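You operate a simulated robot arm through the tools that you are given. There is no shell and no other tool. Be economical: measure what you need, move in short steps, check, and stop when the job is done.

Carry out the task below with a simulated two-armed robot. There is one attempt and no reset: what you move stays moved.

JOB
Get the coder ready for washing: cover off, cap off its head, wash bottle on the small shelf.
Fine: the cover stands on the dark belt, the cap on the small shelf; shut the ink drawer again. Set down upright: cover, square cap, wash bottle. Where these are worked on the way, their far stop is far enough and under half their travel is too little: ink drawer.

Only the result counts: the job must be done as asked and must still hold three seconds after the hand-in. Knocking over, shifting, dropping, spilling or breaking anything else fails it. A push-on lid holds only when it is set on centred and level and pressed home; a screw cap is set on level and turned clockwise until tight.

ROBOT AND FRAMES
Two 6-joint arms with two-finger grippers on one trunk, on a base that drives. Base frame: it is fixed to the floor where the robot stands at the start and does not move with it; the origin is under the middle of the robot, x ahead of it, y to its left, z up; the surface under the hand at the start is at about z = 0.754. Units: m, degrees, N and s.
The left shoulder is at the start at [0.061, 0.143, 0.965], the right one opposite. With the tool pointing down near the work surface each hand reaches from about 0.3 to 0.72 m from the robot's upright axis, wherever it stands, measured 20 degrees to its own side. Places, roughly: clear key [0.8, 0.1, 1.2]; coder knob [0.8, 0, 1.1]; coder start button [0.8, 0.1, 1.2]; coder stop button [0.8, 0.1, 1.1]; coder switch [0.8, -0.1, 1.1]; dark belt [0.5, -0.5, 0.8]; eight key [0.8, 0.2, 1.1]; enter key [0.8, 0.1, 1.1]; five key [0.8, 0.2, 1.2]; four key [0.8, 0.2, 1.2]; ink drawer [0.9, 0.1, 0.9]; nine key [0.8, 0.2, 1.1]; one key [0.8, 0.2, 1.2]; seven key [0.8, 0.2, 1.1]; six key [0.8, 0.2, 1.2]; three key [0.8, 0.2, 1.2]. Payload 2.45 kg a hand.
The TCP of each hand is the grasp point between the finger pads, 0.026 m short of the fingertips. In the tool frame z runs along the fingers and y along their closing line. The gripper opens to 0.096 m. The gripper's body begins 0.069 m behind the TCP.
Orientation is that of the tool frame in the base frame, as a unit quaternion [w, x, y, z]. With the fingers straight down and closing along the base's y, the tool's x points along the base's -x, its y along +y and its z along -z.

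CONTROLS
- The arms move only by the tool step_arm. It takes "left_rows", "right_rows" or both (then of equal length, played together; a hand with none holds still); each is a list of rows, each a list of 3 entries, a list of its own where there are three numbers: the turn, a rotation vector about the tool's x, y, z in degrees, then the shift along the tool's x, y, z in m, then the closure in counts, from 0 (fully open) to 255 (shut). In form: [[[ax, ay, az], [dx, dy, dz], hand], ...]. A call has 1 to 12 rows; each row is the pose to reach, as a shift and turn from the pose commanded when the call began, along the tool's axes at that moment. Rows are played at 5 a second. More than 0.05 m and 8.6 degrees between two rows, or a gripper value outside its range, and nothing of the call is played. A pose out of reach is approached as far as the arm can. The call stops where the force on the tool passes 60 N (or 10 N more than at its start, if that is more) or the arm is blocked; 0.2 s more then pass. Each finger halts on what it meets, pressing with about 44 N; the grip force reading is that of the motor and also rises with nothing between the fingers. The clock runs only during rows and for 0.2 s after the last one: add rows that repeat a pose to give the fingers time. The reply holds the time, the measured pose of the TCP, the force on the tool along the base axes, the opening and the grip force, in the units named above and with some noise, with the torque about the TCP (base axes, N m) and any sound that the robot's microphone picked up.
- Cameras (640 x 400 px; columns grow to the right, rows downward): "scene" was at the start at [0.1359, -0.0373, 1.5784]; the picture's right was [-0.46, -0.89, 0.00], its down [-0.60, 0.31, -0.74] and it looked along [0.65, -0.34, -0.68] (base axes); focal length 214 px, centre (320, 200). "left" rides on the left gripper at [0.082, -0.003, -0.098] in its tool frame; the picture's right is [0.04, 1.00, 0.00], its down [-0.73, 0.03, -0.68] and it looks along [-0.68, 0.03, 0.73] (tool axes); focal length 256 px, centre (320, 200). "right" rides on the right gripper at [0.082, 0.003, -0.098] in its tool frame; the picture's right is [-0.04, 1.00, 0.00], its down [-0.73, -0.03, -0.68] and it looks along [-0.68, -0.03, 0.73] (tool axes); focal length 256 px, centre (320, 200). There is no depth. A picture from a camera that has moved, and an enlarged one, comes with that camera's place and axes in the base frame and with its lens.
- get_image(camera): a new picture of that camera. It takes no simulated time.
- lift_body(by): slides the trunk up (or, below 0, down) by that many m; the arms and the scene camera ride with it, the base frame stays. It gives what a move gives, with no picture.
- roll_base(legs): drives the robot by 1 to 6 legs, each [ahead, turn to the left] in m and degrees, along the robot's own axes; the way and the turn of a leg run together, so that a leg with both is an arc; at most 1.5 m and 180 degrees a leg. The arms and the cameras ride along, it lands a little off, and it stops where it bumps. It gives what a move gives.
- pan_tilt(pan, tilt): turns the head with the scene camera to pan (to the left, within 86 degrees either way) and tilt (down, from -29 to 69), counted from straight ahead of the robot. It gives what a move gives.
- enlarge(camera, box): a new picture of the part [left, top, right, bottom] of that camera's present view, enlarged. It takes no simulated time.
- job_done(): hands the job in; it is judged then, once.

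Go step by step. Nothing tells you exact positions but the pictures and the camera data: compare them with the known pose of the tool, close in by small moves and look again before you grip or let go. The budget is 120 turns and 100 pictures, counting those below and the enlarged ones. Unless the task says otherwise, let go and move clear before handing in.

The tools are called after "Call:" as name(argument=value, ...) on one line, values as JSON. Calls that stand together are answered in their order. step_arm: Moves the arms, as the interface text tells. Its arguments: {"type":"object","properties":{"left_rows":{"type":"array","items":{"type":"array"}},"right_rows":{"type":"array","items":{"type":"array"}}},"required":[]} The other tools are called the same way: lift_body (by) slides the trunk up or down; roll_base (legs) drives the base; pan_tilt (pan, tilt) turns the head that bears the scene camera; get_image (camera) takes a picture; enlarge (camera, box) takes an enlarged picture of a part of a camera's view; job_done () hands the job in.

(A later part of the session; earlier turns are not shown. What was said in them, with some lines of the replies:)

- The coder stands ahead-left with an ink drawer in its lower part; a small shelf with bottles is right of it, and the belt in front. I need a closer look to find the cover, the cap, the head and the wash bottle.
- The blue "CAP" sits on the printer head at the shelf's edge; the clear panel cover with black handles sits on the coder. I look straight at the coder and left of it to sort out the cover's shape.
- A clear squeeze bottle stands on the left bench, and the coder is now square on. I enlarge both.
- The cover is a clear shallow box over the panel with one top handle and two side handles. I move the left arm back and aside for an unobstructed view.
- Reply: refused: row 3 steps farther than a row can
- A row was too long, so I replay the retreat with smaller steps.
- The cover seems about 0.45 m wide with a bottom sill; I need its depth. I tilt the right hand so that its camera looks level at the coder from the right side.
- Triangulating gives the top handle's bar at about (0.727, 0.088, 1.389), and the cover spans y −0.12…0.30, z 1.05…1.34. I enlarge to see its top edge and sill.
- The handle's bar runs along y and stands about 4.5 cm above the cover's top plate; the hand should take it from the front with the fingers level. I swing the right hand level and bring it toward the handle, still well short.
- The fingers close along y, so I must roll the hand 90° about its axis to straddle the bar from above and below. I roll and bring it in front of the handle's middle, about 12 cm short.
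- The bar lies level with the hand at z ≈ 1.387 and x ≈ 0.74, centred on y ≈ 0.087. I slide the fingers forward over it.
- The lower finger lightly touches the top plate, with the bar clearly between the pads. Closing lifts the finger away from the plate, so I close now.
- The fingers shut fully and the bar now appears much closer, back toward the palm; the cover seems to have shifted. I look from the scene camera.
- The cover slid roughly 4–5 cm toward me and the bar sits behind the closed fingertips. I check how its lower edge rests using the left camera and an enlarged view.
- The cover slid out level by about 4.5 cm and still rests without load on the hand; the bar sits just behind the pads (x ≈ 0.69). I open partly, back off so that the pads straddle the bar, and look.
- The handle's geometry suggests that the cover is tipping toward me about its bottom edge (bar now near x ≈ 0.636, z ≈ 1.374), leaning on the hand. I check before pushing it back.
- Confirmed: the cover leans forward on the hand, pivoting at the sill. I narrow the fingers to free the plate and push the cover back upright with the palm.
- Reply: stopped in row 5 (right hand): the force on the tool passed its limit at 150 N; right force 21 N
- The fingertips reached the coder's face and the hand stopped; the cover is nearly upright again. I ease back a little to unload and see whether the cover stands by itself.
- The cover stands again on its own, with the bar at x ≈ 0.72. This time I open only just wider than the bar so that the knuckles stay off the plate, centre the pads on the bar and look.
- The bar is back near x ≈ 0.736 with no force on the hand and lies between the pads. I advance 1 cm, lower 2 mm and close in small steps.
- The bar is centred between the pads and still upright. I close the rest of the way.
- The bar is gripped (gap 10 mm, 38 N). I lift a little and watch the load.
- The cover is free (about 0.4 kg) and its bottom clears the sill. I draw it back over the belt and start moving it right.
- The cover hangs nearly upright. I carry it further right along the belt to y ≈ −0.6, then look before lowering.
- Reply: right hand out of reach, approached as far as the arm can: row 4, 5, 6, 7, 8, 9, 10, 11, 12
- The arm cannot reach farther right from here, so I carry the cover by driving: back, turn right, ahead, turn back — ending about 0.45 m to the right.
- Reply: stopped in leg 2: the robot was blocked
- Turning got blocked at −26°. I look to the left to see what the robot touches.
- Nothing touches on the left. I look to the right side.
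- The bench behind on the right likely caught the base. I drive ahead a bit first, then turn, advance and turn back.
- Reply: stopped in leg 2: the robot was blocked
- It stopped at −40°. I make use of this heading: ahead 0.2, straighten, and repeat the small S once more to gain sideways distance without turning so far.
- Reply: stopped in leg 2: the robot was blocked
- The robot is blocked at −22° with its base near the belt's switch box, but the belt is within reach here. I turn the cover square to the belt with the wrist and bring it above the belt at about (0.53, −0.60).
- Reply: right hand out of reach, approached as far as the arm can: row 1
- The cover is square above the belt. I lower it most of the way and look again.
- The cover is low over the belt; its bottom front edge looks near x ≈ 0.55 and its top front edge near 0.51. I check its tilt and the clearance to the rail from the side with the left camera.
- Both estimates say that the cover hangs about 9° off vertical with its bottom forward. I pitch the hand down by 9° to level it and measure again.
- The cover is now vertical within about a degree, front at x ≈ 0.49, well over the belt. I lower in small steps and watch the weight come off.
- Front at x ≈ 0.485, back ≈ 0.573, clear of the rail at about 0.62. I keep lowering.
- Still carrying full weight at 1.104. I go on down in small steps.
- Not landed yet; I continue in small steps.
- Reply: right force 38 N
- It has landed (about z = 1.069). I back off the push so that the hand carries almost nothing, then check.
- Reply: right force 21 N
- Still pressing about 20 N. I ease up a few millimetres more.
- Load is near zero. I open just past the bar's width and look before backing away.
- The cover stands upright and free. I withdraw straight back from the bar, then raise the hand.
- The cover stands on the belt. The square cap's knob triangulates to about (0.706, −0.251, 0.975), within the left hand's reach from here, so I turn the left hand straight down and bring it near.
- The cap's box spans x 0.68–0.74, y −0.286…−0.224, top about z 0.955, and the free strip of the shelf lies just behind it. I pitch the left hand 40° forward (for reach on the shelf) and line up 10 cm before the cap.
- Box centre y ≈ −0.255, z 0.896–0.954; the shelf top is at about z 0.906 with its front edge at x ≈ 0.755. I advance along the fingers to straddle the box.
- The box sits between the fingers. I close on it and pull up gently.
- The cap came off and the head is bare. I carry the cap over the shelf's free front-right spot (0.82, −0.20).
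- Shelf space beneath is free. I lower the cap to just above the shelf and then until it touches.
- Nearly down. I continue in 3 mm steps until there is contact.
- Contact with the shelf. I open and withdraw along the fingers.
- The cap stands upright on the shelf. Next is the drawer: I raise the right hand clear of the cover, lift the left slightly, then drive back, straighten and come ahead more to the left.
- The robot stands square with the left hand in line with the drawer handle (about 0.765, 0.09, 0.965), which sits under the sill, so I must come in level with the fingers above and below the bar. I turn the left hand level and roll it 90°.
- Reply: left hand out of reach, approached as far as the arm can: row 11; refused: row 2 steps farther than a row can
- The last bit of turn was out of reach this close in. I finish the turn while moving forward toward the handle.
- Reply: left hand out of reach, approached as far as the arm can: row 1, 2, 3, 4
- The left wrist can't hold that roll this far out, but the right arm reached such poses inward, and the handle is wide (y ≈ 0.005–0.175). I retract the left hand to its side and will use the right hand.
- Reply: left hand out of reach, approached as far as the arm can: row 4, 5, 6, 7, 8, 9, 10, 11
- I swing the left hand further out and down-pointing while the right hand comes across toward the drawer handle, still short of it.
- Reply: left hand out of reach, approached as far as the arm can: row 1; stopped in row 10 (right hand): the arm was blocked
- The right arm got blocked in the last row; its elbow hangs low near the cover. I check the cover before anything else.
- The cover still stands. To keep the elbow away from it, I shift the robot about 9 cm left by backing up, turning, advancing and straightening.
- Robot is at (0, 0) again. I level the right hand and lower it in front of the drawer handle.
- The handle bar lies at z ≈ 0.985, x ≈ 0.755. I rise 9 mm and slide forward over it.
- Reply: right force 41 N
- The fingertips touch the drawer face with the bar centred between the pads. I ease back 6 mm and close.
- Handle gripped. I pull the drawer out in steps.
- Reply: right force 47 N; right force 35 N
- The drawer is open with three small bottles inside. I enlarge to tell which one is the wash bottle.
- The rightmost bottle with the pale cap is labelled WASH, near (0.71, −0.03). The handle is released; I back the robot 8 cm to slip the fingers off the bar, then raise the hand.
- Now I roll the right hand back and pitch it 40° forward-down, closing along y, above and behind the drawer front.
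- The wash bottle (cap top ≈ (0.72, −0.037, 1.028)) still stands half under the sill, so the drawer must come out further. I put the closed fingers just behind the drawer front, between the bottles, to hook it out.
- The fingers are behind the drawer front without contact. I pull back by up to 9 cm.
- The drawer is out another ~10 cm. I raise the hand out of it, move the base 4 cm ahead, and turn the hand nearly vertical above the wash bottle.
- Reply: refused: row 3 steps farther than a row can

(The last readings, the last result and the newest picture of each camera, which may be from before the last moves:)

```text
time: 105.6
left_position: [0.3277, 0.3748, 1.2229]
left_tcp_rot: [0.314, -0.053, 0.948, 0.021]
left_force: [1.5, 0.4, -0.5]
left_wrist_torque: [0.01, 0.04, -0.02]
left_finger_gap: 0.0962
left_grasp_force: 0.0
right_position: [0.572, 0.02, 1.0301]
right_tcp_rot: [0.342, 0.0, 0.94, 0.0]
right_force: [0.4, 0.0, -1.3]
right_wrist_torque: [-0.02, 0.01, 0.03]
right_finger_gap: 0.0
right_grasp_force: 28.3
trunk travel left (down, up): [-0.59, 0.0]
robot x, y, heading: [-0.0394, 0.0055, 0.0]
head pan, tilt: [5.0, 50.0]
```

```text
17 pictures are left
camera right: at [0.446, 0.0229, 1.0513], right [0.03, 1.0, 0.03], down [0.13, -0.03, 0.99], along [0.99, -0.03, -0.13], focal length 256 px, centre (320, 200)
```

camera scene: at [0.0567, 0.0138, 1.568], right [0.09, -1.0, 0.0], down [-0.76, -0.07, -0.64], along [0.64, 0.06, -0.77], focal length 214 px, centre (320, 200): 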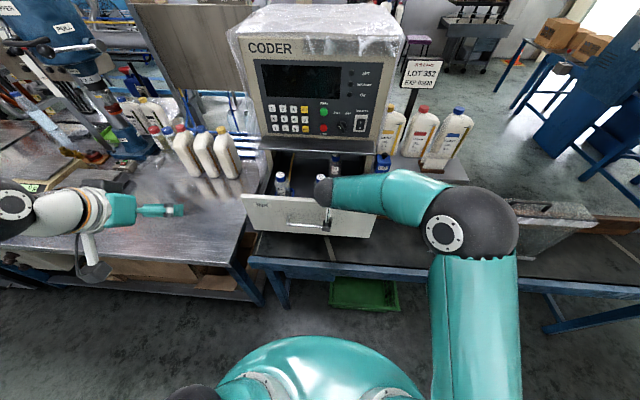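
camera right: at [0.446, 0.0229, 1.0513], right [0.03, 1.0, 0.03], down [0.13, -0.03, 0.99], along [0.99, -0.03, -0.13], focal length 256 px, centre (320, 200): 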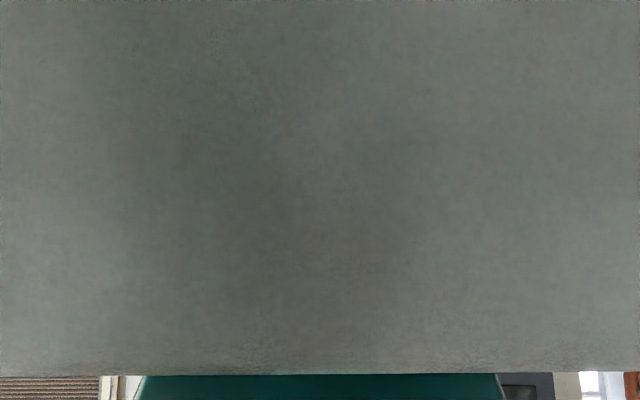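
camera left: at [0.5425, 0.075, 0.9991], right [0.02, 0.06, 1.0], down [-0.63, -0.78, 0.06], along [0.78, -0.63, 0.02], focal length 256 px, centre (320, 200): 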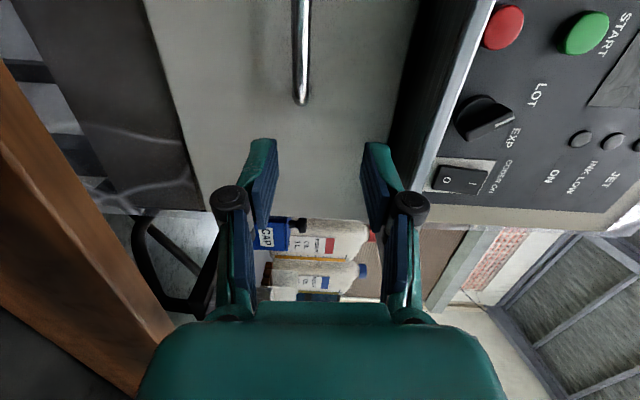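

The arm rows were refused, and the base moved with the hand still in the drawer, but nothing touched. I now raise the hand in smaller steps and turn it.

Call:
step_arm(right_rows=[[[0, 0, 0], [-0.024, 0, -0.028], 255], [[0, 0, 0], [-0.048, 0, -0.057], 255], [[0, 0, 0], [-0.072, 0, -0.086], 255], [[0, 0, 0], [-0.09, 0, -0.107], 200], [[0, 7.5, 0], [-0.09, -0.02, -0.107], 120], [[0, 15, 0], [-0.09, -0.04, -0.107], 56], [[0, 22.5, 0], [-0.09, -0.057, -0.107], 56], [[0, 30, 0], [-0.09, -0.057, -0.107], 56]])

Call:
get_image(camera="right")

```text
time: 107.4
left_position: [0.3255, 0.374, 1.2225]
left_tcp_rot: [0.315, -0.054, 0.947, 0.022]
left_force: [0.0, 0.4, 0.6]
left_wrist_torque: [0.0, -0.01, -0.04]
left_finger_gap: 0.096
left_grasp_force: 0.0
right_position: [0.5701, -0.0368, 1.1701]
right_tcp_rot: [0.087, -0.001, 0.996, 0.001]
right_force: [0.0, 0.0, 0.7]
right_wrist_torque: [-0.02, 0.03, -0.06]
right_finger_gap: 0.0749
right_grasp_force: 0.1
trunk travel left (down, up): [-0.59, 0.0]
robot x, y, heading: [-0.0377, 0.004, 0.1]
head pan, tilt: [5.0, 50.0]
```

```text
16 pictures are left
camera right: at [0.4731, -0.0339, 1.2522], right [0.04, 1.0, 0.01], down [0.61, -0.03, 0.8], along [0.8, -0.03, -0.61], focal length 256 px, centre (320, 200)
```

right: 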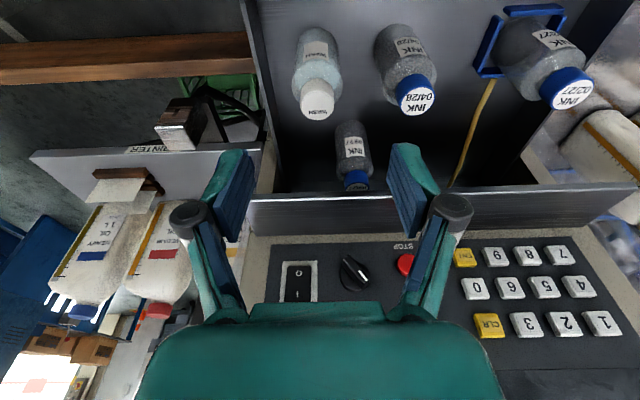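

The wash bottle's cap is at about (0.615, −0.041, 1.028). I move over it and descend partway, then check alignment.

Call:
step_arm(right_rows=[[[0, 0, 0], [-0.018, -0.002, 0.028], 56], [[0, 0, 0], [-0.0356, -0.004, 0.057], 56], [[0, 0, 0], [-0.028, -0.004, 0.096], 56], [[0, 0, 0], [-0.0234, -0.004, 0.126], 56]])

Call:
get_image(camera="right")

```text
time: 108.4
left_position: [0.3254, 0.3755, 1.2228]
left_tcp_rot: [0.314, -0.054, 0.948, 0.022]
left_force: [-0.1, -0.5, 0.3]
left_wrist_torque: [0.0, -0.02, 0.01]
left_finger_gap: 0.096
left_grasp_force: 0.1
right_position: [0.6145, -0.0413, 1.0497]
right_tcp_rot: [0.089, 0.0, 0.996, 0.0]
right_force: [-0.6, 0.0, 0.2]
right_wrist_torque: [0.04, -0.02, 0.03]
right_finger_gap: 0.0748
right_grasp_force: 0.1
trunk travel left (down, up): [-0.59, 0.0]
robot x, y, heading: [-0.0369, 0.0046, -0.1]
head pan, tilt: [5.0, 50.0]
```

```text
15 pictures are left
camera right: at [0.5181, -0.039, 1.1316], right [0.04, 1.0, 0.01], down [0.6, -0.03, 0.8], along [0.8, -0.03, -0.6], focal length 256 px, centre (320, 200)
```

right: 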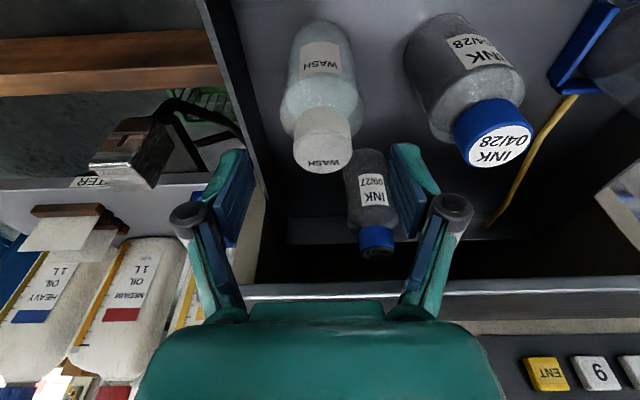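

The cap is centred. To stay clear of the drawer's side wall I narrow the opening a little and shift 3 mm left, then descend around the bottle.

Call:
step_arm(right_rows=[[[0, 0, 0], [0, 0.003, 0], 80], [[0, 0, 0], [0.0035, 0.003, 0.02], 80], [[0, 0, 0], [0.007, 0.003, 0.039], 80], [[0, 0, 0], [0.0105, 0.003, 0.059], 80], [[0, 0, 0], [0.0136, 0.003, 0.077], 80]])

Call:
get_image(camera="right")

```text
time: 109.6
left_position: [0.3244, 0.375, 1.224]
left_tcp_rot: [0.314, -0.054, 0.948, 0.023]
left_force: [0.2, -0.6, 0.3]
left_wrist_torque: [0.01, 0.0, 0.01]
left_finger_gap: 0.0959
left_grasp_force: 0.1
right_position: [0.6141, -0.0378, 0.9719]
right_tcp_rot: [0.088, 0.0, 0.996, 0.0]
right_force: [0.3, -0.7, 0.5]
right_wrist_torque: [-0.01, 0.0, 0.01]
right_finger_gap: 0.0657
right_grasp_force: 0.1
trunk travel left (down, up): [-0.59, 0.0]
robot x, y, heading: [-0.0466, 0.0066, 0.3]
head pan, tilt: [5.0, 50.0]
```

```text
14 pictures are left
camera right: at [0.5167, -0.0353, 1.054], right [0.04, 1.0, 0.01], down [0.6, -0.03, 0.8], along [0.8, -0.03, -0.6], focal length 256 px, centre (320, 200)
```

right: 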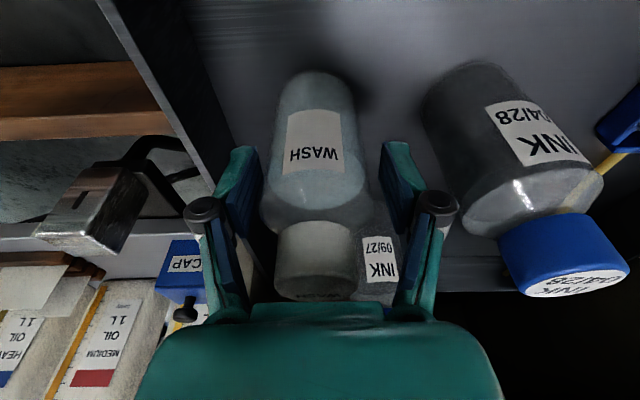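

The bottle is between the fingers. I close gently and lift slightly to test.

Call:
step_arm(right_rows=[[[0, 0, 0], [0, 0, 0], 100], [[0, 0, 0], [0, 0, 0], 120], [[0, 0, 0], [0, 0, 0], 180], [[0, 0, 0], [0, 0, 0], 255], [[0, 0, 0], [0, 0, 0], 255], [[0, 0, 0], [-0.0017, 0, -0.0098], 255], [[0, 0, 0], [-0.0035, 0, -0.02], 255], [[0, 0, 0], [-0.0035, 0, -0.02], 255]])

```text
time: 111.4
left_position: [0.3241, 0.3757, 1.2231]
left_tcp_rot: [0.314, -0.054, 0.948, 0.022]
left_force: [-1.4, 0.7, -0.4]
left_wrist_torque: [-0.01, 0.0, 0.0]
left_finger_gap: 0.096
left_grasp_force: 0.0
right_position: [0.615, -0.0372, 0.9935]
right_tcp_rot: [0.089, 0.0, 0.996, 0.0]
right_force: [-0.6, 0.4, -2.1]
right_wrist_torque: [-0.01, 0.0, -0.02]
right_finger_gap: 0.055
right_grasp_force: 44.4
trunk travel left (down, up): [-0.59, 0.0]
robot x, y, heading: [-0.0439, 0.0038, 0.2]
head pan, tilt: [5.0, 50.0]
```

Held at 55 mm with light weight. I lift it out, easing back slightly while staying behind the drawer front.

Call:
step_arm(right_rows=[[[0, 0, 0], [-0.007, 0, -0.039], 255], [[0, 0, 0], [-0.002, 0, -0.075], 255], [[0, 0, 0], [0.01, 0, -0.108], 255], [[0, 0, 0], [0.02, 0, -0.135], 255], [[0, 0, 0], [0.027, 0, -0.165], 255], [[0, 0, 0], [0.027, 0, -0.165], 255]])

Call:
get_image(camera="scene")

```text
time: 112.8
left_position: [0.3248, 0.3748, 1.2229]
left_tcp_rot: [0.314, -0.053, 0.948, 0.022]
left_force: [0.7, 0.1, 0.1]
left_wrist_torque: [0.02, 0.01, -0.01]
left_finger_gap: 0.0962
left_grasp_force: 0.0
right_position: [0.5592, -0.0387, 1.1494]
right_tcp_rot: [0.088, 0.0, 0.996, -0.001]
right_force: [-0.1, -0.4, -2.7]
right_wrist_torque: [0.0, 0.01, -0.04]
right_finger_gap: 0.0551
right_grasp_force: 44.1
trunk travel left (down, up): [-0.59, 0.0]
robot x, y, heading: [-0.0378, 0.0063, -0.0]
head pan, tilt: [5.0, 50.0]
```

```text
13 pictures are left
camera scene: at [0.0984, 0.0137, 1.5679], right [0.09, -1.0, 0.0], down [-0.76, -0.07, -0.64], along [0.64, 0.06, -0.77], focal length 214 px, centre (320, 200)
```

scene: 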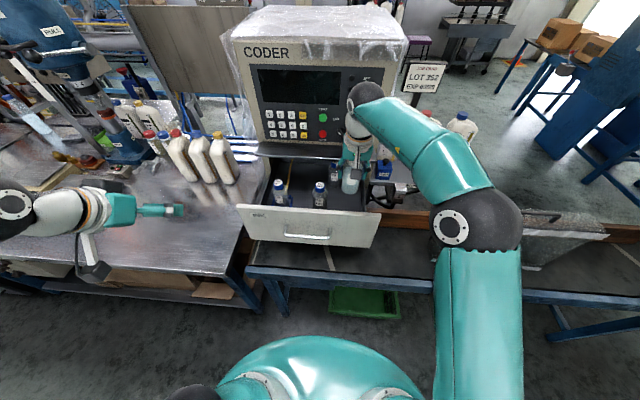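

The bottle hangs clear above the drawer. I keep holding it and use the left hand, fingers closed, to push the drawer shut; first I bring it in front of the drawer face.

Call:
step_arm(left_rows=[[[0.5, -0.4, 0.6], [0.0123, -0.023, 0.03], 100], [[1, -0.8, 1.2], [0.0246, -0.046, 0.06], 255], [[1.5, -1.2, 1.8], [0.0369, -0.069, 0.09], 255], [[2, -1.6, 2.4], [0.0492, -0.092, 0.12], 255], [[2.5, -2, 3], [0.0615, -0.115, 0.149], 255], [[3, -2.4, 3.6], [0.0738, -0.138, 0.179], 255], [[3.5, -2.8, 4.2], [0.0861, -0.161, 0.209], 255], [[4, -3.1, 4.6], [0.0984, -0.184, 0.239], 255], [[4.5, -3.3, 5], [0.1107, -0.207, 0.269], 255]])

Call:
get_image(camera="scene")

```text
time: 114.8
left_position: [0.4223, 0.1789, 0.9402]
left_tcp_rot: [0.342, 0.0, 0.94, 0.001]
left_force: [0.3, -0.5, -0.9]
left_wrist_torque: [-0.03, 0.0, -0.01]
left_finger_gap: 0.0
left_grasp_force: 28.6
right_position: [0.5612, -0.0397, 1.1486]
right_tcp_rot: [0.086, 0.0, 0.996, -0.001]
right_force: [-0.1, 0.9, -1.7]
right_wrist_torque: [0.03, 0.05, 0.0]
right_finger_gap: 0.0552
right_grasp_force: 43.8
trunk travel left (down, up): [-0.59, 0.0]
robot x, y, heading: [-0.045, 0.0035, 0.2]
head pan, tilt: [5.0, 50.0]
```

```text
12 pictures are left
camera scene: at [0.0996, 0.0133, 1.5679], right [0.09, -1.0, 0.0], down [-0.76, -0.07, -0.64], along [0.64, 0.06, -0.77], focal length 214 px, centre (320, 200)
```

scene: 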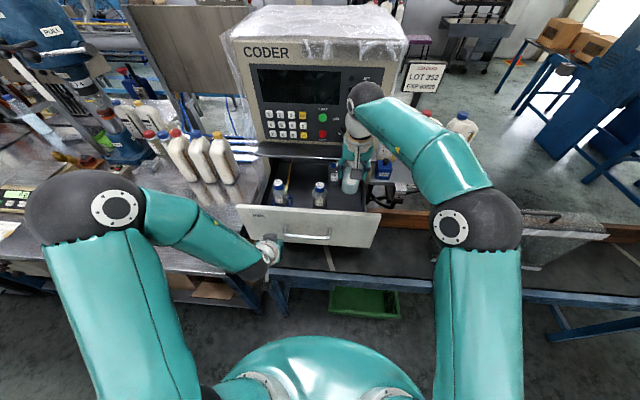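

The left fingertips are before the drawer face. I shift 3 cm left to miss the handle and push steadily inward.

Call:
step_arm(left_rows=[[[0, 0, 0], [-0.008, 0.03, 0.006], 255], [[0, 0, 0], [-0.027, 0.03, 0.0225], 255], [[0, 0, 0], [-0.046, 0.03, 0.0386], 255], [[0, 0, 0], [-0.065, 0.03, 0.0546], 255], [[0, 0, 0], [-0.084, 0.03, 0.0707], 255], [[0, 0, 0], [-0.103, 0.03, 0.0868], 255], [[0, 0, 0], [-0.123, 0.03, 0.103], 255], [[0, 0, 0], [-0.142, 0.03, 0.119], 255], [[0, 0, 0], [-0.161, 0.03, 0.135], 255], [[0, 0, 0], [-0.18, 0.03, 0.151], 255], [[0, 0, 0], [-0.2, 0.03, 0.168], 255], [[0, 0, 0], [-0.215, 0.03, 0.18], 255]])

Call:
step_arm(left_rows=[[[0, 0, 0], [-0.009, 0, 0.0077], 255], [[0, 0, 0], [-0.018, 0, 0.0154], 255], [[0, 0, 0], [-0.027, 0, 0.0225], 255], [[0, 0, 0], [-0.033, 0, 0.0277], 255]])

Call:
get_image(camera="scene")

```text
time: 117.4
left_position: [0.7027, 0.2099, 0.9408]
left_tcp_rot: [0.343, 0.0, 0.939, 0.0]
left_force: [0.2, 0.4, 0.2]
left_wrist_torque: [0.03, -0.01, -0.04]
left_finger_gap: 0.0
left_grasp_force: 28.7
right_position: [0.5591, -0.0392, 1.1478]
right_tcp_rot: [0.087, 0.001, 0.996, 0.001]
right_force: [0.8, -0.2, -1.1]
right_wrist_torque: [-0.02, 0.0, -0.02]
right_finger_gap: 0.0548
right_grasp_force: 44.1
trunk travel left (down, up): [-0.59, 0.0]
robot x, y, heading: [-0.0417, 0.007, -0.2]
head pan, tilt: [5.0, 50.0]
```

```text
time: 118.4
left_position: [0.736, 0.2106, 0.9418]
left_tcp_rot: [0.338, 0.0, 0.941, 0.002]
left_force: [-46.0, 2.1, 6.3]
left_wrist_torque: [0.09, 0.38, 0.07]
left_finger_gap: 0.0062
left_grasp_force: 27.6
right_position: [0.5535, -0.0378, 1.1531]
right_tcp_rot: [0.091, 0.0, 0.996, 0.0]
right_force: [-0.2, 0.0, -1.8]
right_wrist_torque: [0.0, 0.01, 0.03]
right_finger_gap: 0.0549
right_grasp_force: 44.2
trunk travel left (down, up): [-0.59, 0.0]
robot x, y, heading: [-0.0437, 0.0041, 0.0]
head pan, tilt: [5.0, 50.0]
```

```text
11 pictures are left
camera scene: at [0.0893, 0.0138, 1.5689], right [0.09, -1.0, 0.0], down [-0.76, -0.07, -0.65], along [0.64, 0.06, -0.76], focal length 214 px, centre (320, 200)
```

scene: 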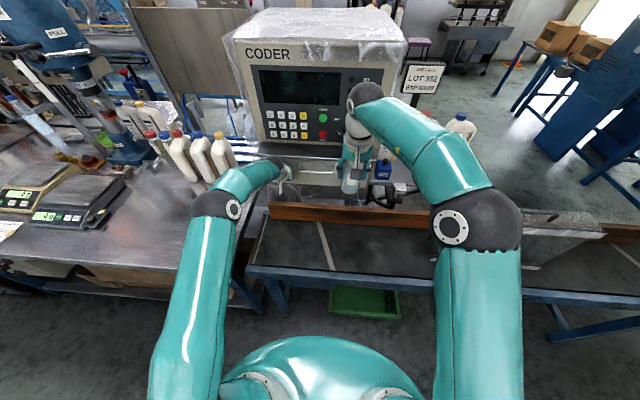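

The drawer is shut against its stop (46 N). I retract the left hand and lower the bottle in front of me toward the belt at (0.50, −0.03).

Call:
step_arm(left_rows=[[[0, 0, 0], [0.02, 0, -0.0168], 255], [[0, 0, 0], [0.046, 0, -0.0386], 255], [[0, 0, 0], [0.07, 0, -0.07], 255], [[0, 0, 0], [0.09, 0.005, -0.11], 255], [[0, 0, 0], [0.11, 0.01, -0.15], 255], [[0, 0, 0], [0.125, 0.02, -0.19], 255], [[0, 0, 0], [0.14, 0.03, -0.23], 255], [[0, 0, 0], [0.15, 0.04, -0.27], 255], [[0, 0, 0], [0.156, 0.05, -0.31], 255]], right_rows=[[[0, 0, 0], [0.025, 0, 0.01], 255], [[0, 0, 0], [0.05, 0.001, 0.03], 255], [[0, 0, 0], [0.066, 0.003, 0.07], 255], [[0, 0, 0], [0.075, 0.005, 0.11], 255], [[0, 0, 0], [0.083, 0.007, 0.15], 255], [[0, 0, 0], [0.09, 0.009, 0.19], 255], [[0, 0, 0], [0.097, 0.009, 0.23], 255], [[0, 0, 0], [0.104, 0.009, 0.27], 255], [[0, 0, 0], [0.11, 0.009, 0.3], 255]])

Call:
get_image(camera="right")

```text
time: 120.4
left_position: [0.4212, 0.2603, 1.0794]
left_tcp_rot: [0.344, 0.001, 0.939, 0.0]
left_force: [-0.7, -0.5, 0.1]
left_wrist_torque: [0.0, -0.05, -0.03]
left_finger_gap: 0.0
left_grasp_force: 28.7
right_position: [0.5043, -0.0286, 0.8385]
right_tcp_rot: [0.094, 0.001, 0.996, 0.001]
right_force: [-3.6, -1.3, 22.7]
right_wrist_torque: [-0.12, 0.72, 0.12]
right_finger_gap: 0.0552
right_grasp_force: 44.6
trunk travel left (down, up): [-0.59, 0.0]
robot x, y, heading: [-0.0412, 0.0079, -0.0]
head pan, tilt: [5.0, 50.0]
```

```text
10 pictures are left
camera right: at [0.405, -0.0263, 0.9196], right [0.04, 1.0, 0.01], down [0.6, -0.03, 0.8], along [0.8, -0.03, -0.6], focal length 256 px, centre (320, 200)
```

right: 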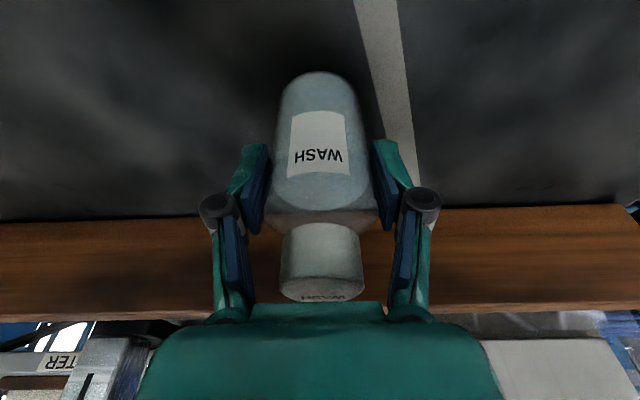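

The bottle already touches the belt (23 N). I ease up a few millimetres so it stands without load.

Call:
step_arm(right_rows=[[[0, 0, 0], [-0.0008, 0, -0.0045], 255], [[0, 0, 0], [-0.0008, 0, -0.0045], 255]])

```text
time: 121.0
left_position: [0.4254, 0.2614, 1.0761]
left_tcp_rot: [0.343, 0.0, 0.939, 0.001]
left_force: [-1.2, -0.6, 0.3]
left_wrist_torque: [0.0, -0.03, 0.02]
left_finger_gap: 0.0003
left_grasp_force: 28.4
right_position: [0.5036, -0.0284, 0.8383]
right_tcp_rot: [0.087, -0.001, 0.996, 0.0]
right_force: [0.2, 0.3, -1.0]
right_wrist_torque: [0.04, -0.08, 0.02]
right_finger_gap: 0.055
right_grasp_force: 44.2
trunk travel left (down, up): [-0.59, 0.0]
robot x, y, heading: [-0.0429, 0.0105, -0.0]
head pan, tilt: [5.0, 50.0]
```

Load is gone. I open slightly and swing the hand to 55° pitch around the standing bottle, for the forward reach to the shelf.

Call:
step_arm(right_rows=[[[0, 0, 0], [0, 0, 0], 90], [[0, 0, 0], [0, 0, 0], 56], [[0, 0, 0], [0, 0, 0], 56], [[0, -7.5, 0], [0, 0, 0], 56], [[0, -15, 0], [0, 0, 0], 56], [[0, -22.5, 0], [0, 0, 0], 56], [[0, -30, 0], [0, 0, 0], 56], [[0, -37.5, 0], [0, 0, 0], 56], [[0, -45, 0], [0, 0, 0], 56], [[0, -45, 0], [0, 0, 0], 56]])

Call:
get_image(camera="right")

```text
time: 123.2
left_position: [0.4241, 0.26, 1.077]
left_tcp_rot: [0.341, 0.0, 0.94, 0.001]
left_force: [0.3, 0.6, 0.2]
left_wrist_torque: [0.02, 0.02, 0.0]
left_finger_gap: 0.0
left_grasp_force: 28.1
right_position: [0.5031, -0.029, 0.84]
right_tcp_rot: [0.463, 0.001, 0.886, 0.0]
right_force: [0.1, 0.7, 0.7]
right_wrist_torque: [0.02, 0.01, 0.01]
right_finger_gap: 0.0748
right_grasp_force: 0.0
trunk travel left (down, up): [-0.59, 0.0]
robot x, y, heading: [-0.0402, 0.0059, 0.1]
head pan, tilt: [5.0, 50.0]
```

```text
9 pictures are left
camera right: at [0.3761, -0.0261, 0.829], right [0.02, 1.0, 0.03], down [-0.14, -0.03, 0.99], along [0.99, -0.03, 0.14], focal length 256 px, centre (320, 200)
```

right: 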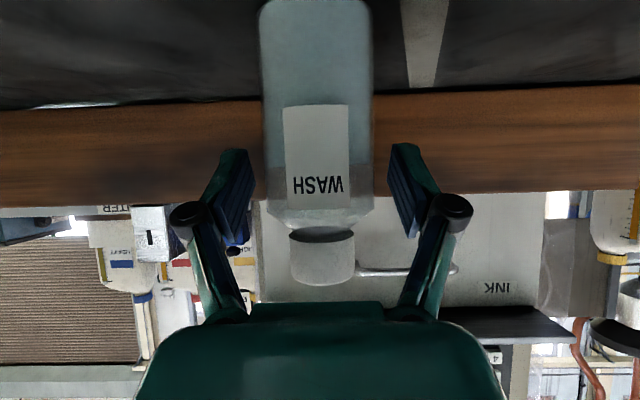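

The bottle stands upright and centred between the fingers. I grip it again and lift it well above the rail.

Call:
step_arm(right_rows=[[[0, 0, 0], [0, 0, 0], 90], [[0, 0, 0], [0, 0, 0], 130], [[0, 0, 0], [0, 0, 0], 255], [[0, 0, 0], [0, 0, 0], 255], [[0, 0, 0], [0, 0, 0], 255], [[0, 0, 0], [-0.0164, 0, -0.0114], 255], [[0, 0, 0], [-0.0493, 0, -0.0343], 255], [[0, 0, 0], [-0.082, 0, -0.057], 255], [[0, 0, 0], [-0.115, 0, -0.08], 255], [[0, 0, 0], [-0.148, 0, -0.103], 255], [[0, 0, 0], [-0.181, 0, -0.126], 255], [[0, 0, 0], [-0.205, 0, -0.143], 255]])

Call:
roll_base(legs=[[0.04, 0]])

```text
time: 125.8
left_position: [0.4257, 0.2597, 1.0779]
left_tcp_rot: [0.342, 0.0, 0.94, 0.0]
left_force: [0.6, 0.0, -0.2]
left_wrist_torque: [-0.02, 0.01, -0.03]
left_finger_gap: 0.0001
left_grasp_force: 28.7
right_position: [0.5026, -0.0282, 1.0904]
right_tcp_rot: [0.462, 0.001, 0.887, -0.001]
right_force: [-0.4, 0.5, -2.6]
right_wrist_torque: [0.01, 0.03, -0.05]
right_finger_gap: 0.0545
right_grasp_force: 44.3
trunk travel left (down, up): [-0.59, 0.0]
robot x, y, heading: [-0.0395, 0.0037, 0.1]
head pan, tilt: [5.0, 50.0]
```

```text
time: 126.7
left_position: [0.4669, 0.2597, 1.076]
left_tcp_rot: [0.341, 0.0, 0.94, 0.001]
left_force: [0.9, 0.2, -0.7]
left_wrist_torque: [0.04, 0.01, -0.03]
left_finger_gap: 0.0
left_grasp_force: 28.5
right_position: [0.5473, -0.0294, 1.0895]
right_tcp_rot: [0.462, 0.0, 0.887, 0.0]
right_force: [1.1, 0.1, -2.4]
right_wrist_torque: [0.02, 0.05, 0.01]
right_finger_gap: 0.0544
right_grasp_force: 43.7
trunk travel left (down, up): [-0.59, 0.0]
robot x, y, heading: [-0.0034, 0.0037, 0.4]
head pan, tilt: [5.0, 50.0]
```

Now I carry the bottle diagonally to the right, toward the front of the shelf's gap between cap and card holder.

Call:
step_arm(right_rows=[[[0, 0, 0], [-0.01, -0.034, 0.02], 255], [[0, 0, 0], [-0.02, -0.068, 0.04], 255], [[0, 0, 0], [-0.03, -0.102, 0.06], 255], [[0, 0, 0], [-0.04, -0.136, 0.08], 255], [[0, 0, 0], [-0.0505, -0.17, 0.099], 255], [[0, 0, 0], [-0.059, -0.203, 0.111], 255], [[0, 0, 0], [-0.068, -0.236, 0.124], 255], [[0, 0, 0], [-0.076, -0.266, 0.136], 255], [[0, 0, 0], [-0.076, -0.266, 0.136], 255]])

Call:
get_image(camera="right")

Call:
pan_tilt(pan=-22, tilt=42)

Call:
get_image(camera="scene")

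```text
time: 128.7
left_position: [0.465, 0.2609, 1.0781]
left_tcp_rot: [0.342, -0.001, 0.94, 0.002]
left_force: [0.1, -0.3, -0.3]
left_wrist_torque: [0.01, -0.02, 0.02]
left_finger_gap: 0.0002
left_grasp_force: 28.2
right_position: [0.7003, -0.2949, 1.0741]
right_tcp_rot: [0.462, 0.0, 0.887, 0.0]
right_force: [0.4, 0.3, -2.5]
right_wrist_torque: [0.01, 0.02, 0.01]
right_finger_gap: 0.0547
right_grasp_force: 44.0
trunk travel left (down, up): [-0.59, 0.0]
robot x, y, heading: [-0.0041, 0.0086, 0.3]
head pan, tilt: [5.0, 50.0]
```

```text
8 pictures are left
camera right: at [0.5728, -0.2921, 1.0638], right [0.02, 1.0, 0.03], down [-0.14, -0.03, 0.99], along [0.99, -0.03, 0.14], focal length 256 px, centre (320, 200)
```

right: 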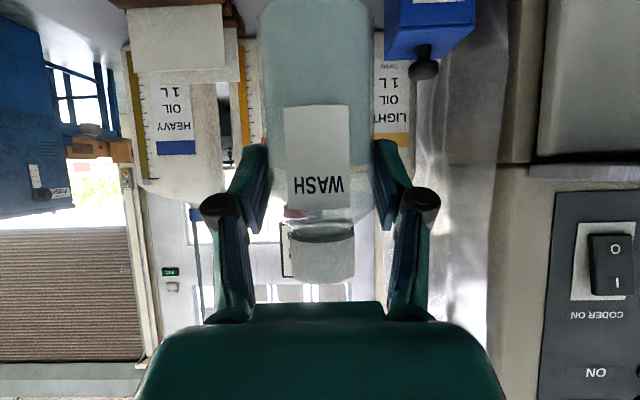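

```text
time: 129.6
left_position: [0.4652, 0.2587, 1.0769]
left_tcp_rot: [0.343, 0.001, 0.939, 0.0]
left_force: [-0.6, -0.3, -0.4]
left_wrist_torque: [-0.01, 0.01, -0.01]
left_finger_gap: 0.0
left_grasp_force: 28.9
right_position: [0.701, -0.2945, 1.0737]
right_tcp_rot: [0.462, 0.0, 0.887, 0.001]
right_force: [-0.1, 0.1, -2.3]
right_wrist_torque: [0.01, 0.0, 0.0]
right_finger_gap: 0.0547
right_grasp_force: 44.3
trunk travel left (down, up): [-0.59, 0.0]
robot x, y, heading: [-0.0033, 0.0044, 0.2]
head pan, tilt: [-22.0, 42.0]
```

```text
7 pictures are left
camera scene: at [0.1388, -0.0242, 1.5792], right [-0.37, -0.93, 0.0], down [-0.62, 0.25, -0.74], along [0.69, -0.28, -0.67], focal length 214 px, centre (320, 200)
```

scene: 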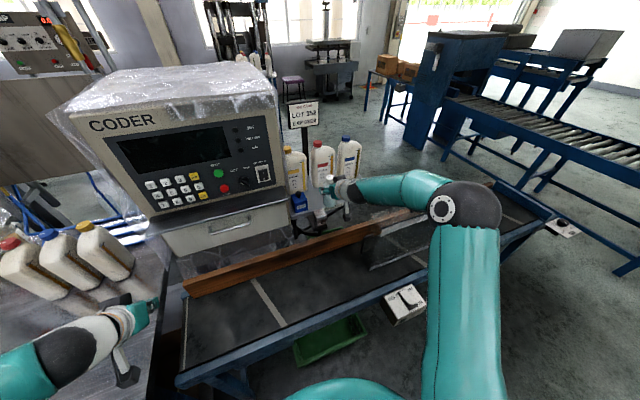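

Path is clear, with the gap between cap (y > −0.23) and card holder (y < −0.36) straight ahead. I move forward over the shelf and lower to about 1 cm above it.

Call:
step_arm(right_rows=[[[0, 0, 0], [-0.0185, 0, 0.0265], 255], [[0, 0, 0], [-0.037, 0, 0.053], 255], [[0, 0, 0], [-0.0554, 0, 0.0796], 255], [[0, 0, 0], [-0.0308, 0, 0.0967], 255], [[0, 0, 0], [-0.0062, 0, 0.1138], 255], [[0, 0, 0], [0.0021, 0, 0.1196], 255], [[0, 0, 0], [0.0021, 0, 0.1196], 255]])

Call:
get_image(camera="right")

```text
time: 131.2
left_position: [0.466, 0.2607, 1.0777]
left_tcp_rot: [0.343, 0.001, 0.939, 0.001]
left_force: [-0.2, -0.2, -0.3]
left_wrist_torque: [0.0, 0.0, 0.0]
left_finger_gap: 0.0
left_grasp_force: 28.6
right_position: [0.7955, -0.2941, 1.0044]
right_tcp_rot: [0.462, 0.0, 0.887, 0.001]
right_force: [0.1, 0.3, -0.8]
right_wrist_torque: [-0.01, 0.0, -0.01]
right_finger_gap: 0.0547
right_grasp_force: 43.8
trunk travel left (down, up): [-0.59, 0.0]
robot x, y, heading: [-0.0029, 0.002, 0.1]
head pan, tilt: [-22.0, 42.0]
```

```text
6 pictures are left
camera right: at [0.6686, -0.2916, 0.9923], right [0.02, 1.0, 0.03], down [-0.14, -0.03, 0.99], along [0.99, -0.03, 0.14], focal length 256 px, centre (320, 200)
```

right: 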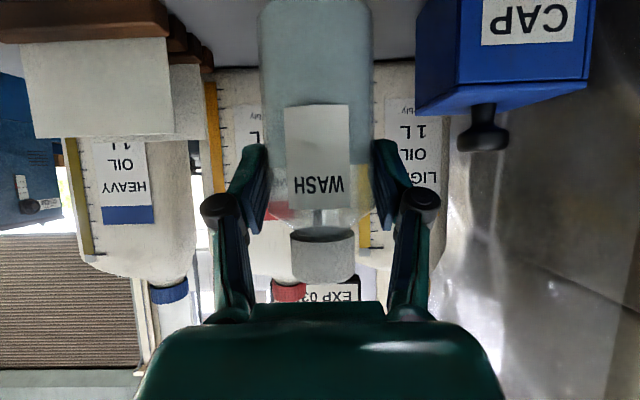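

Well placed between the neighbours. I lower in small steps to contact.

Call:
step_arm(right_rows=[[[0, 0, 0], [0.0041, 0, 0.0029], 255], [[0, 0, 0], [0.0074, 0, 0.0051], 255], [[0, 0, 0], [0.0074, 0, 0.0051], 255]])

Call:
step_arm(right_rows=[[[0, 0, 0], [0.0025, 0, 0.0017], 255], [[0, 0, 0], [0.0025, 0, 0.0017], 255]])

```text
time: 132.0
left_position: [0.4648, 0.2607, 1.0776]
left_tcp_rot: [0.342, 0.0, 0.94, 0.001]
left_force: [0.3, 0.6, 0.3]
left_wrist_torque: [0.0, 0.0, 0.04]
left_finger_gap: 0.0003
left_grasp_force: 28.6
right_position: [0.7954, -0.2943, 0.995]
right_tcp_rot: [0.463, 0.001, 0.886, 0.0]
right_force: [-0.2, 0.5, -1.9]
right_wrist_torque: [0.0, 0.01, 0.01]
right_finger_gap: 0.0545
right_grasp_force: 44.4
trunk travel left (down, up): [-0.59, 0.0]
robot x, y, heading: [0.001, 0.0063, -0.2]
head pan, tilt: [-22.0, 42.0]
```

```text
time: 132.6
left_position: [0.4652, 0.2599, 1.0779]
left_tcp_rot: [0.342, 0.0, 0.94, 0.001]
left_force: [0.5, 0.0, -0.6]
left_wrist_torque: [0.0, -0.01, 0.01]
left_finger_gap: 0.0003
left_grasp_force: 28.6
right_position: [0.7947, -0.2946, 0.9927]
right_tcp_rot: [0.462, 0.0, 0.887, 0.001]
right_force: [0.0, 0.3, -1.6]
right_wrist_torque: [0.02, 0.02, 0.0]
right_finger_gap: 0.0546
right_grasp_force: 43.7
trunk travel left (down, up): [-0.59, 0.0]
robot x, y, heading: [-0.0018, 0.0065, 0.1]
head pan, tilt: [-22.0, 42.0]
```

Call:
step_arm(right_rows=[[[0, 0, 0], [0.0025, 0, 0.0017], 255], [[0, 0, 0], [0.0025, 0, 0.0017], 255]])

Call:
step_arm(right_rows=[[[0, 0, 0], [0.002, 0, 0.0014], 255], [[0, 0, 0], [0.002, 0, 0.0014], 255]])

```text
time: 133.2
left_position: [0.4662, 0.261, 1.0779]
left_tcp_rot: [0.342, 0.0, 0.94, 0.001]
left_force: [-0.4, 0.2, -0.8]
left_wrist_torque: [0.0, -0.01, -0.01]
left_finger_gap: 0.0
left_grasp_force: 28.4
right_position: [0.7955, -0.2935, 0.9894]
right_tcp_rot: [0.462, -0.001, 0.887, 0.002]
right_force: [0.1, 0.6, -2.3]
right_wrist_torque: [-0.03, 0.01, 0.01]
right_finger_gap: 0.0547
right_grasp_force: 44.0
trunk travel left (down, up): [-0.59, 0.0]
robot x, y, heading: [-0.0001, 0.0105, 0.1]
head pan, tilt: [-22.0, 42.0]
```

```text
time: 133.8
left_position: [0.465, 0.2609, 1.0776]
left_tcp_rot: [0.342, 0.0, 0.94, 0.001]
left_force: [-0.1, -1.0, -0.2]
left_wrist_torque: [0.0, 0.0, 0.01]
left_finger_gap: 0.0
left_grasp_force: 28.5
right_position: [0.7955, -0.2947, 0.9869]
right_tcp_rot: [0.463, 0.001, 0.887, 0.0]
right_force: [0.2, 0.1, -1.1]
right_wrist_torque: [0.0, 0.02, 0.02]
right_finger_gap: 0.0547
right_grasp_force: 44.2
trunk travel left (down, up): [-0.59, 0.0]
robot x, y, heading: [0.0014, 0.007, 0.1]
head pan, tilt: [-22.0, 42.0]
```

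Call:
step_arm(right_rows=[[[0, 0, 0], [0.0025, 0, 0.0017], 255], [[0, 0, 0], [0.0025, 0, 0.0017], 255]])

Call:
step_arm(right_rows=[[[0, 0, 0], [0.002, 0, 0.0014], 255], [[0, 0, 0], [0.002, 0, 0.0014], 255]])

```text
time: 134.4
left_position: [0.4651, 0.2601, 1.0777]
left_tcp_rot: [0.342, 0.0, 0.94, 0.0]
left_force: [0.7, 0.2, -0.7]
left_wrist_torque: [0.01, 0.0, 0.04]
left_finger_gap: 0.0
left_grasp_force: 29.3
right_position: [0.7954, -0.2942, 0.9831]
right_tcp_rot: [0.462, 0.0, 0.887, 0.001]
right_force: [0.2, 0.7, -2.7]
right_wrist_torque: [-0.01, 0.05, 0.02]
right_finger_gap: 0.0547
right_grasp_force: 44.6
trunk travel left (down, up): [-0.59, 0.0]
robot x, y, heading: [-0.0007, 0.007, 0.1]
head pan, tilt: [-22.0, 42.0]
```

```text
time: 135.0
left_position: [0.4653, 0.2605, 1.0768]
left_tcp_rot: [0.342, 0.0, 0.94, 0.001]
left_force: [-0.4, -0.1, 0.2]
left_wrist_torque: [0.03, 0.0, -0.02]
left_finger_gap: 0.0
left_grasp_force: 28.9
right_position: [0.7961, -0.2949, 0.9813]
right_tcp_rot: [0.462, 0.001, 0.887, -0.001]
right_force: [0.2, -0.8, -3.1]
right_wrist_torque: [-0.01, -0.04, -0.03]
right_finger_gap: 0.0543
right_grasp_force: 43.9
trunk travel left (down, up): [-0.59, 0.0]
robot x, y, heading: [-0.0023, 0.0059, 0.2]
head pan, tilt: [-22.0, 42.0]
```

Call:
step_arm(right_rows=[[[0, 0, 0], [0.0033, 0, 0.0023], 255], [[0, 0, 0], [0.0033, 0, 0.0023], 255]])

Call:
step_arm(right_rows=[[[0, 0, 0], [0.0025, 0, 0.0017], 255], [[0, 0, 0], [0.0025, 0, 0.0017], 255]])

Call:
get_image(camera="right")

```text
time: 135.6
left_position: [0.4641, 0.2614, 1.078]
left_tcp_rot: [0.342, 0.0, 0.94, 0.001]
left_force: [-0.6, 0.3, 0.2]
left_wrist_torque: [0.0, -0.03, 0.0]
left_finger_gap: 0.0
left_grasp_force: 28.4
right_position: [0.7962, -0.2949, 0.9803]
right_tcp_rot: [0.465, 0.001, 0.885, 0.0]
right_force: [2.5, 0.2, 7.9]
right_wrist_torque: [0.18, 0.0, -0.03]
right_finger_gap: 0.0543
right_grasp_force: 43.6
trunk travel left (down, up): [-0.59, 0.0]
robot x, y, heading: [-0.0054, 0.003, 0.2]
head pan, tilt: [-22.0, 42.0]
```

```text
time: 136.2
left_position: [0.4632, 0.2617, 1.0785]
left_tcp_rot: [0.343, 0.0, 0.939, -0.001]
left_force: [-0.2, -0.1, -0.2]
left_wrist_torque: [0.02, 0.04, -0.02]
left_finger_gap: 0.0
left_grasp_force: 28.2
right_position: [0.7953, -0.2943, 0.9803]
right_tcp_rot: [0.466, -0.001, 0.885, 0.0]
right_force: [7.4, -0.8, 22.4]
right_wrist_torque: [0.09, -0.29, -0.01]
right_finger_gap: 0.0544
right_grasp_force: 43.5
trunk travel left (down, up): [-0.59, 0.0]
robot x, y, heading: [0.0003, 0.0066, 0.1]
head pan, tilt: [-22.0, 42.0]
```

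```text
5 pictures are left
camera right: at [0.6683, -0.2916, 0.9681], right [0.02, 1.0, 0.03], down [-0.15, -0.03, 0.99], along [0.99, -0.03, 0.15], focal length 256 px, centre (320, 200)
```

right: 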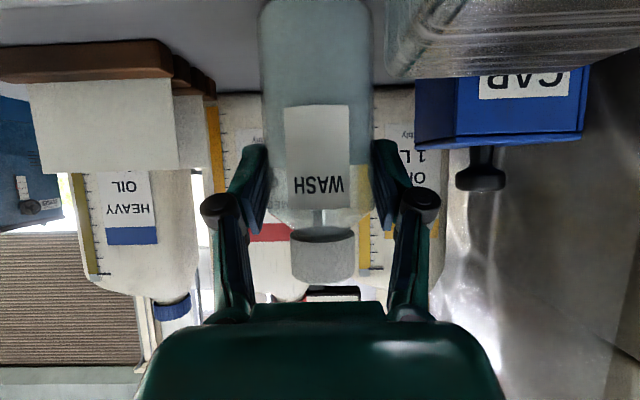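

Contact at z ≈ 0.980. I take the pressure off and check the bottle's base from the scene camera before opening.

Call:
step_arm(right_rows=[[[0, 0, 0], [-0.0037, 0, -0.0026], 255], [[0, 0, 0], [-0.0037, 0, -0.0026], 255]])

Call:
enlarge(camera="scene", box=[270, 130, 410, 250])

```text
time: 136.8
left_position: [0.4644, 0.2605, 1.0785]
left_tcp_rot: [0.344, 0.0, 0.939, 0.0]
left_force: [0.4, -0.5, -0.3]
left_wrist_torque: [0.03, 0.02, 0.02]
left_finger_gap: 0.0
left_grasp_force: 27.8
right_position: [0.7957, -0.2928, 0.9797]
right_tcp_rot: [0.464, 0.0, 0.886, 0.0]
right_force: [6.2, -1.3, 14.3]
right_wrist_torque: [0.12, -0.39, -0.04]
right_finger_gap: 0.0544
right_grasp_force: 44.2
trunk travel left (down, up): [-0.59, 0.0]
robot x, y, heading: [-0.0012, 0.0049, 0.2]
head pan, tilt: [-22.0, 42.0]
```

```text
3.33 times, centred on (340, 190) of scene
camera zoom: at [0.1372, -0.0236, 1.5794], right [-0.37, -0.93, 0.0], down [-0.62, 0.25, -0.74], along [0.69, -0.28, -0.67], focal length 715 px, centre (253, 233)
```

zoom: 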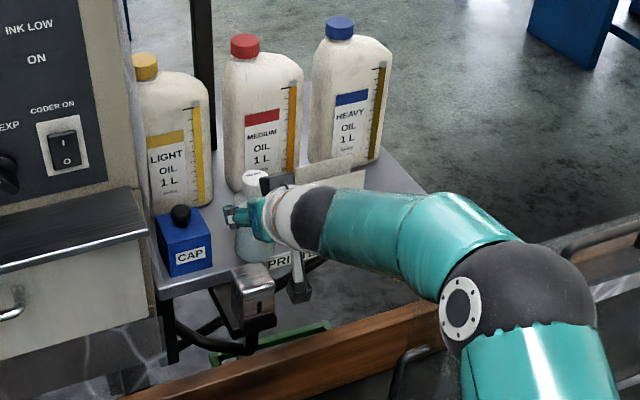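

The base touches the shelf but sits right at its front edge. I lift 1 cm, move 2.5 cm deeper and set it down again.

Call:
step_arm(right_rows=[[[0, 0, 0], [-0.0082, 0, -0.0057], 255], [[0, 0, 0], [-0.0123, 0, -0.0086], 255], [[0, 0, 0], [-0.02, 0, 0.002], 255], [[0, 0, 0], [-0.0266, 0, 0.0119], 255], [[0, 0, 0], [-0.0266, 0, 0.0119], 255]])

Call:
step_arm(right_rows=[[[0, 0, 0], [0.0041, 0, 0.0029], 255], [[0, 0, 0], [0.0074, 0, 0.0051], 255], [[0, 0, 0], [0.0074, 0, 0.0051], 255]])

```text
time: 138.0
left_position: [0.4654, 0.2605, 1.0766]
left_tcp_rot: [0.342, 0.001, 0.94, 0.0]
left_force: [0.2, 0.4, -0.4]
left_wrist_torque: [0.0, -0.05, -0.01]
left_finger_gap: 0.0
left_grasp_force: 28.1
right_position: [0.8188, -0.292, 0.9931]
right_tcp_rot: [0.463, 0.002, 0.886, -0.002]
right_force: [-0.6, 0.1, -1.9]
right_wrist_torque: [-0.02, 0.01, 0.02]
right_finger_gap: 0.0545
right_grasp_force: 44.0
trunk travel left (down, up): [-0.59, 0.0]
robot x, y, heading: [0.0009, 0.0078, 0.0]
head pan, tilt: [-22.0, 42.0]
```

```text
time: 138.8
left_position: [0.4656, 0.2608, 1.0781]
left_tcp_rot: [0.342, 0.001, 0.94, 0.0]
left_force: [0.8, 0.3, -0.4]
left_wrist_torque: [-0.02, 0.0, -0.02]
left_finger_gap: 0.0
left_grasp_force: 28.5
right_position: [0.819, -0.2946, 0.9854]
right_tcp_rot: [0.464, 0.002, 0.886, -0.003]
right_force: [-0.3, 0.4, -3.1]
right_wrist_torque: [0.01, 0.01, 0.04]
right_finger_gap: 0.0546
right_grasp_force: 44.2
trunk travel left (down, up): [-0.59, 0.0]
robot x, y, heading: [-0.0013, 0.0059, 0.3]
head pan, tilt: [-22.0, 42.0]
```

Call:
step_arm(right_rows=[[[0, 0, 0], [0.0033, 0, 0.0023], 255], [[0, 0, 0], [0.0033, 0, 0.0023], 255]])

Call:
step_arm(right_rows=[[[0, 0, 0], [0.0016, 0, 0.0011], 255], [[0, 0, 0], [0.0016, 0, 0.0011], 255]])

```text
time: 139.4
left_position: [0.4654, 0.26, 1.0769]
left_tcp_rot: [0.342, 0.001, 0.94, 0.001]
left_force: [0.0, 0.2, 0.1]
left_wrist_torque: [0.02, 0.01, 0.01]
left_finger_gap: 0.0
left_grasp_force: 28.5
right_position: [0.8197, -0.2935, 0.9807]
right_tcp_rot: [0.463, 0.002, 0.886, -0.002]
right_force: [0.2, 0.3, -1.7]
right_wrist_torque: [0.01, 0.02, 0.0]
right_finger_gap: 0.0546
right_grasp_force: 44.3
trunk travel left (down, up): [-0.59, 0.0]
robot x, y, heading: [-0.0011, 0.0094, 0.1]
head pan, tilt: [-22.0, 42.0]
```

```text
time: 140.0
left_position: [0.4662, 0.2605, 1.0786]
left_tcp_rot: [0.341, 0.0, 0.94, 0.001]
left_force: [0.7, -0.2, -0.2]
left_wrist_torque: [-0.01, -0.02, 0.02]
left_finger_gap: 0.0
left_grasp_force: 28.0
right_position: [0.8198, -0.2945, 0.9802]
right_tcp_rot: [0.465, 0.002, 0.885, -0.002]
right_force: [-0.2, 0.0, 2.4]
right_wrist_torque: [0.15, 0.04, -0.03]
right_finger_gap: 0.0545
right_grasp_force: 43.9
trunk travel left (down, up): [-0.59, 0.0]
robot x, y, heading: [-0.0005, 0.0062, 0.5]
head pan, tilt: [-22.0, 42.0]
```

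Light contact with the shelf. I open, back away along the fingers, and look.

Call:
step_arm(right_rows=[[[0, 0, 0], [0, 0, 0], 95], [[0, 0, 0], [0, 0, 0], 70], [[0, 0, 0], [0, 0, 0], 60], [[0, 0, 0], [0, 0, -0.01], 60], [[0, 0, 0], [0, 0, -0.03], 60], [[0, 0, 0], [0, 0, -0.06], 60], [[0, 0, 0], [0, 0, -0.1], 60], [[0, 0, 0], [0, 0, -0.14], 60], [[0, 0, 0], [0, 0, -0.18], 60], [[0, 0, 0], [0, 0, -0.22], 60]])

Call:
get_image(camera="right")

Call:
get_image(camera="scene")

```text
time: 142.2
left_position: [0.4633, 0.2606, 1.0784]
left_tcp_rot: [0.343, -0.001, 0.939, 0.001]
left_force: [-0.3, 0.2, 0.4]
left_wrist_torque: [0.01, -0.02, 0.0]
left_finger_gap: 0.0
left_grasp_force: 28.4
right_position: [0.6385, -0.2934, 1.1071]
right_tcp_rot: [0.463, 0.0, 0.886, 0.0]
right_force: [0.0, 0.6, 0.3]
right_wrist_torque: [0.03, 0.02, 0.01]
right_finger_gap: 0.0735
right_grasp_force: 0.0
trunk travel left (down, up): [-0.59, 0.0]
robot x, y, heading: [0.0, 0.0063, -0.0]
head pan, tilt: [-22.0, 42.0]
```

```text
3 pictures are left
camera right: at [0.511, -0.2914, 1.0945], right [0.02, 1.0, 0.03], down [-0.14, -0.03, 0.99], along [0.99, -0.03, 0.14], focal length 256 px, centre (320, 200)
```

right: 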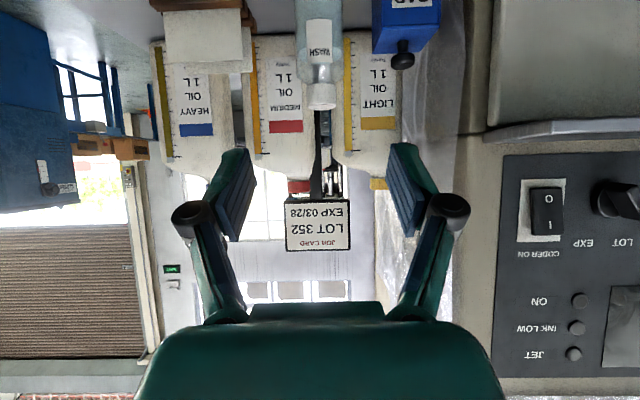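

```text
2 pictures are left
camera scene: at [0.1366, -0.024, 1.5795], right [-0.37, -0.93, 0.0], down [-0.62, 0.25, -0.74], along [0.69, -0.28, -0.67], focal length 214 px, centre (320, 200)
```

scene: 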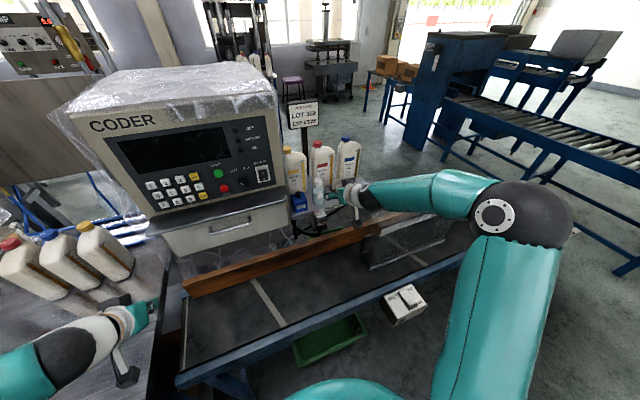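

Bottle and cap stand on the shelf, and the drawer looks shut. One last enlarged check of the cover and the drawer.

Call:
enlarge(camera="scene", box=[150, 130, 500, 300])

```text
1.83 times, centred on (325, 215) of scene
camera zoom: at [0.1366, -0.024, 1.5795], right [-0.37, -0.93, 0.0], down [-0.62, 0.25, -0.74], along [0.69, -0.28, -0.67], focal length 392 px, centre (311, 173)
```

zoom: 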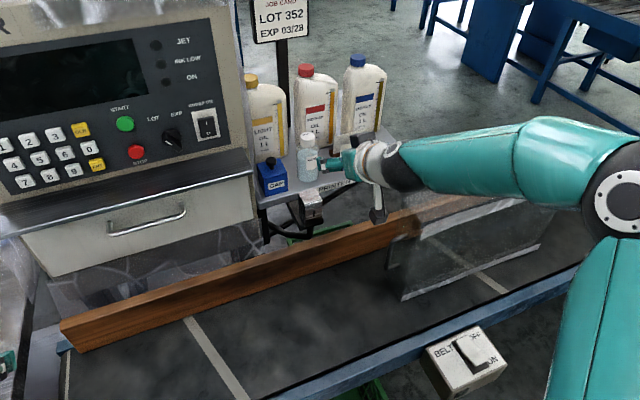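

Everything is in place: the cover stands on the belt, the cap and the wash bottle stand on the shelf, the drawer is shut and both hands are clear.

Call:
job_done()

```text
The job is handed in.
```

I've handed the job in. The coder is ready for washing: the cover stands on the dark belt, the square cap and the wash bottle stand upright on the small shelf, and the ink drawer is shut again.

While I was gripping the cover, it tipped toward the robot. When I pushed it back upright, my fingertips hit the coder's face with a brief 150 N peak. The last pictures show nothing shifted or damaged, but they can't rule out a small mark. The base also bumped and stopped three times while turning, and the right arm was blocked once; I saw nothing moved by these.
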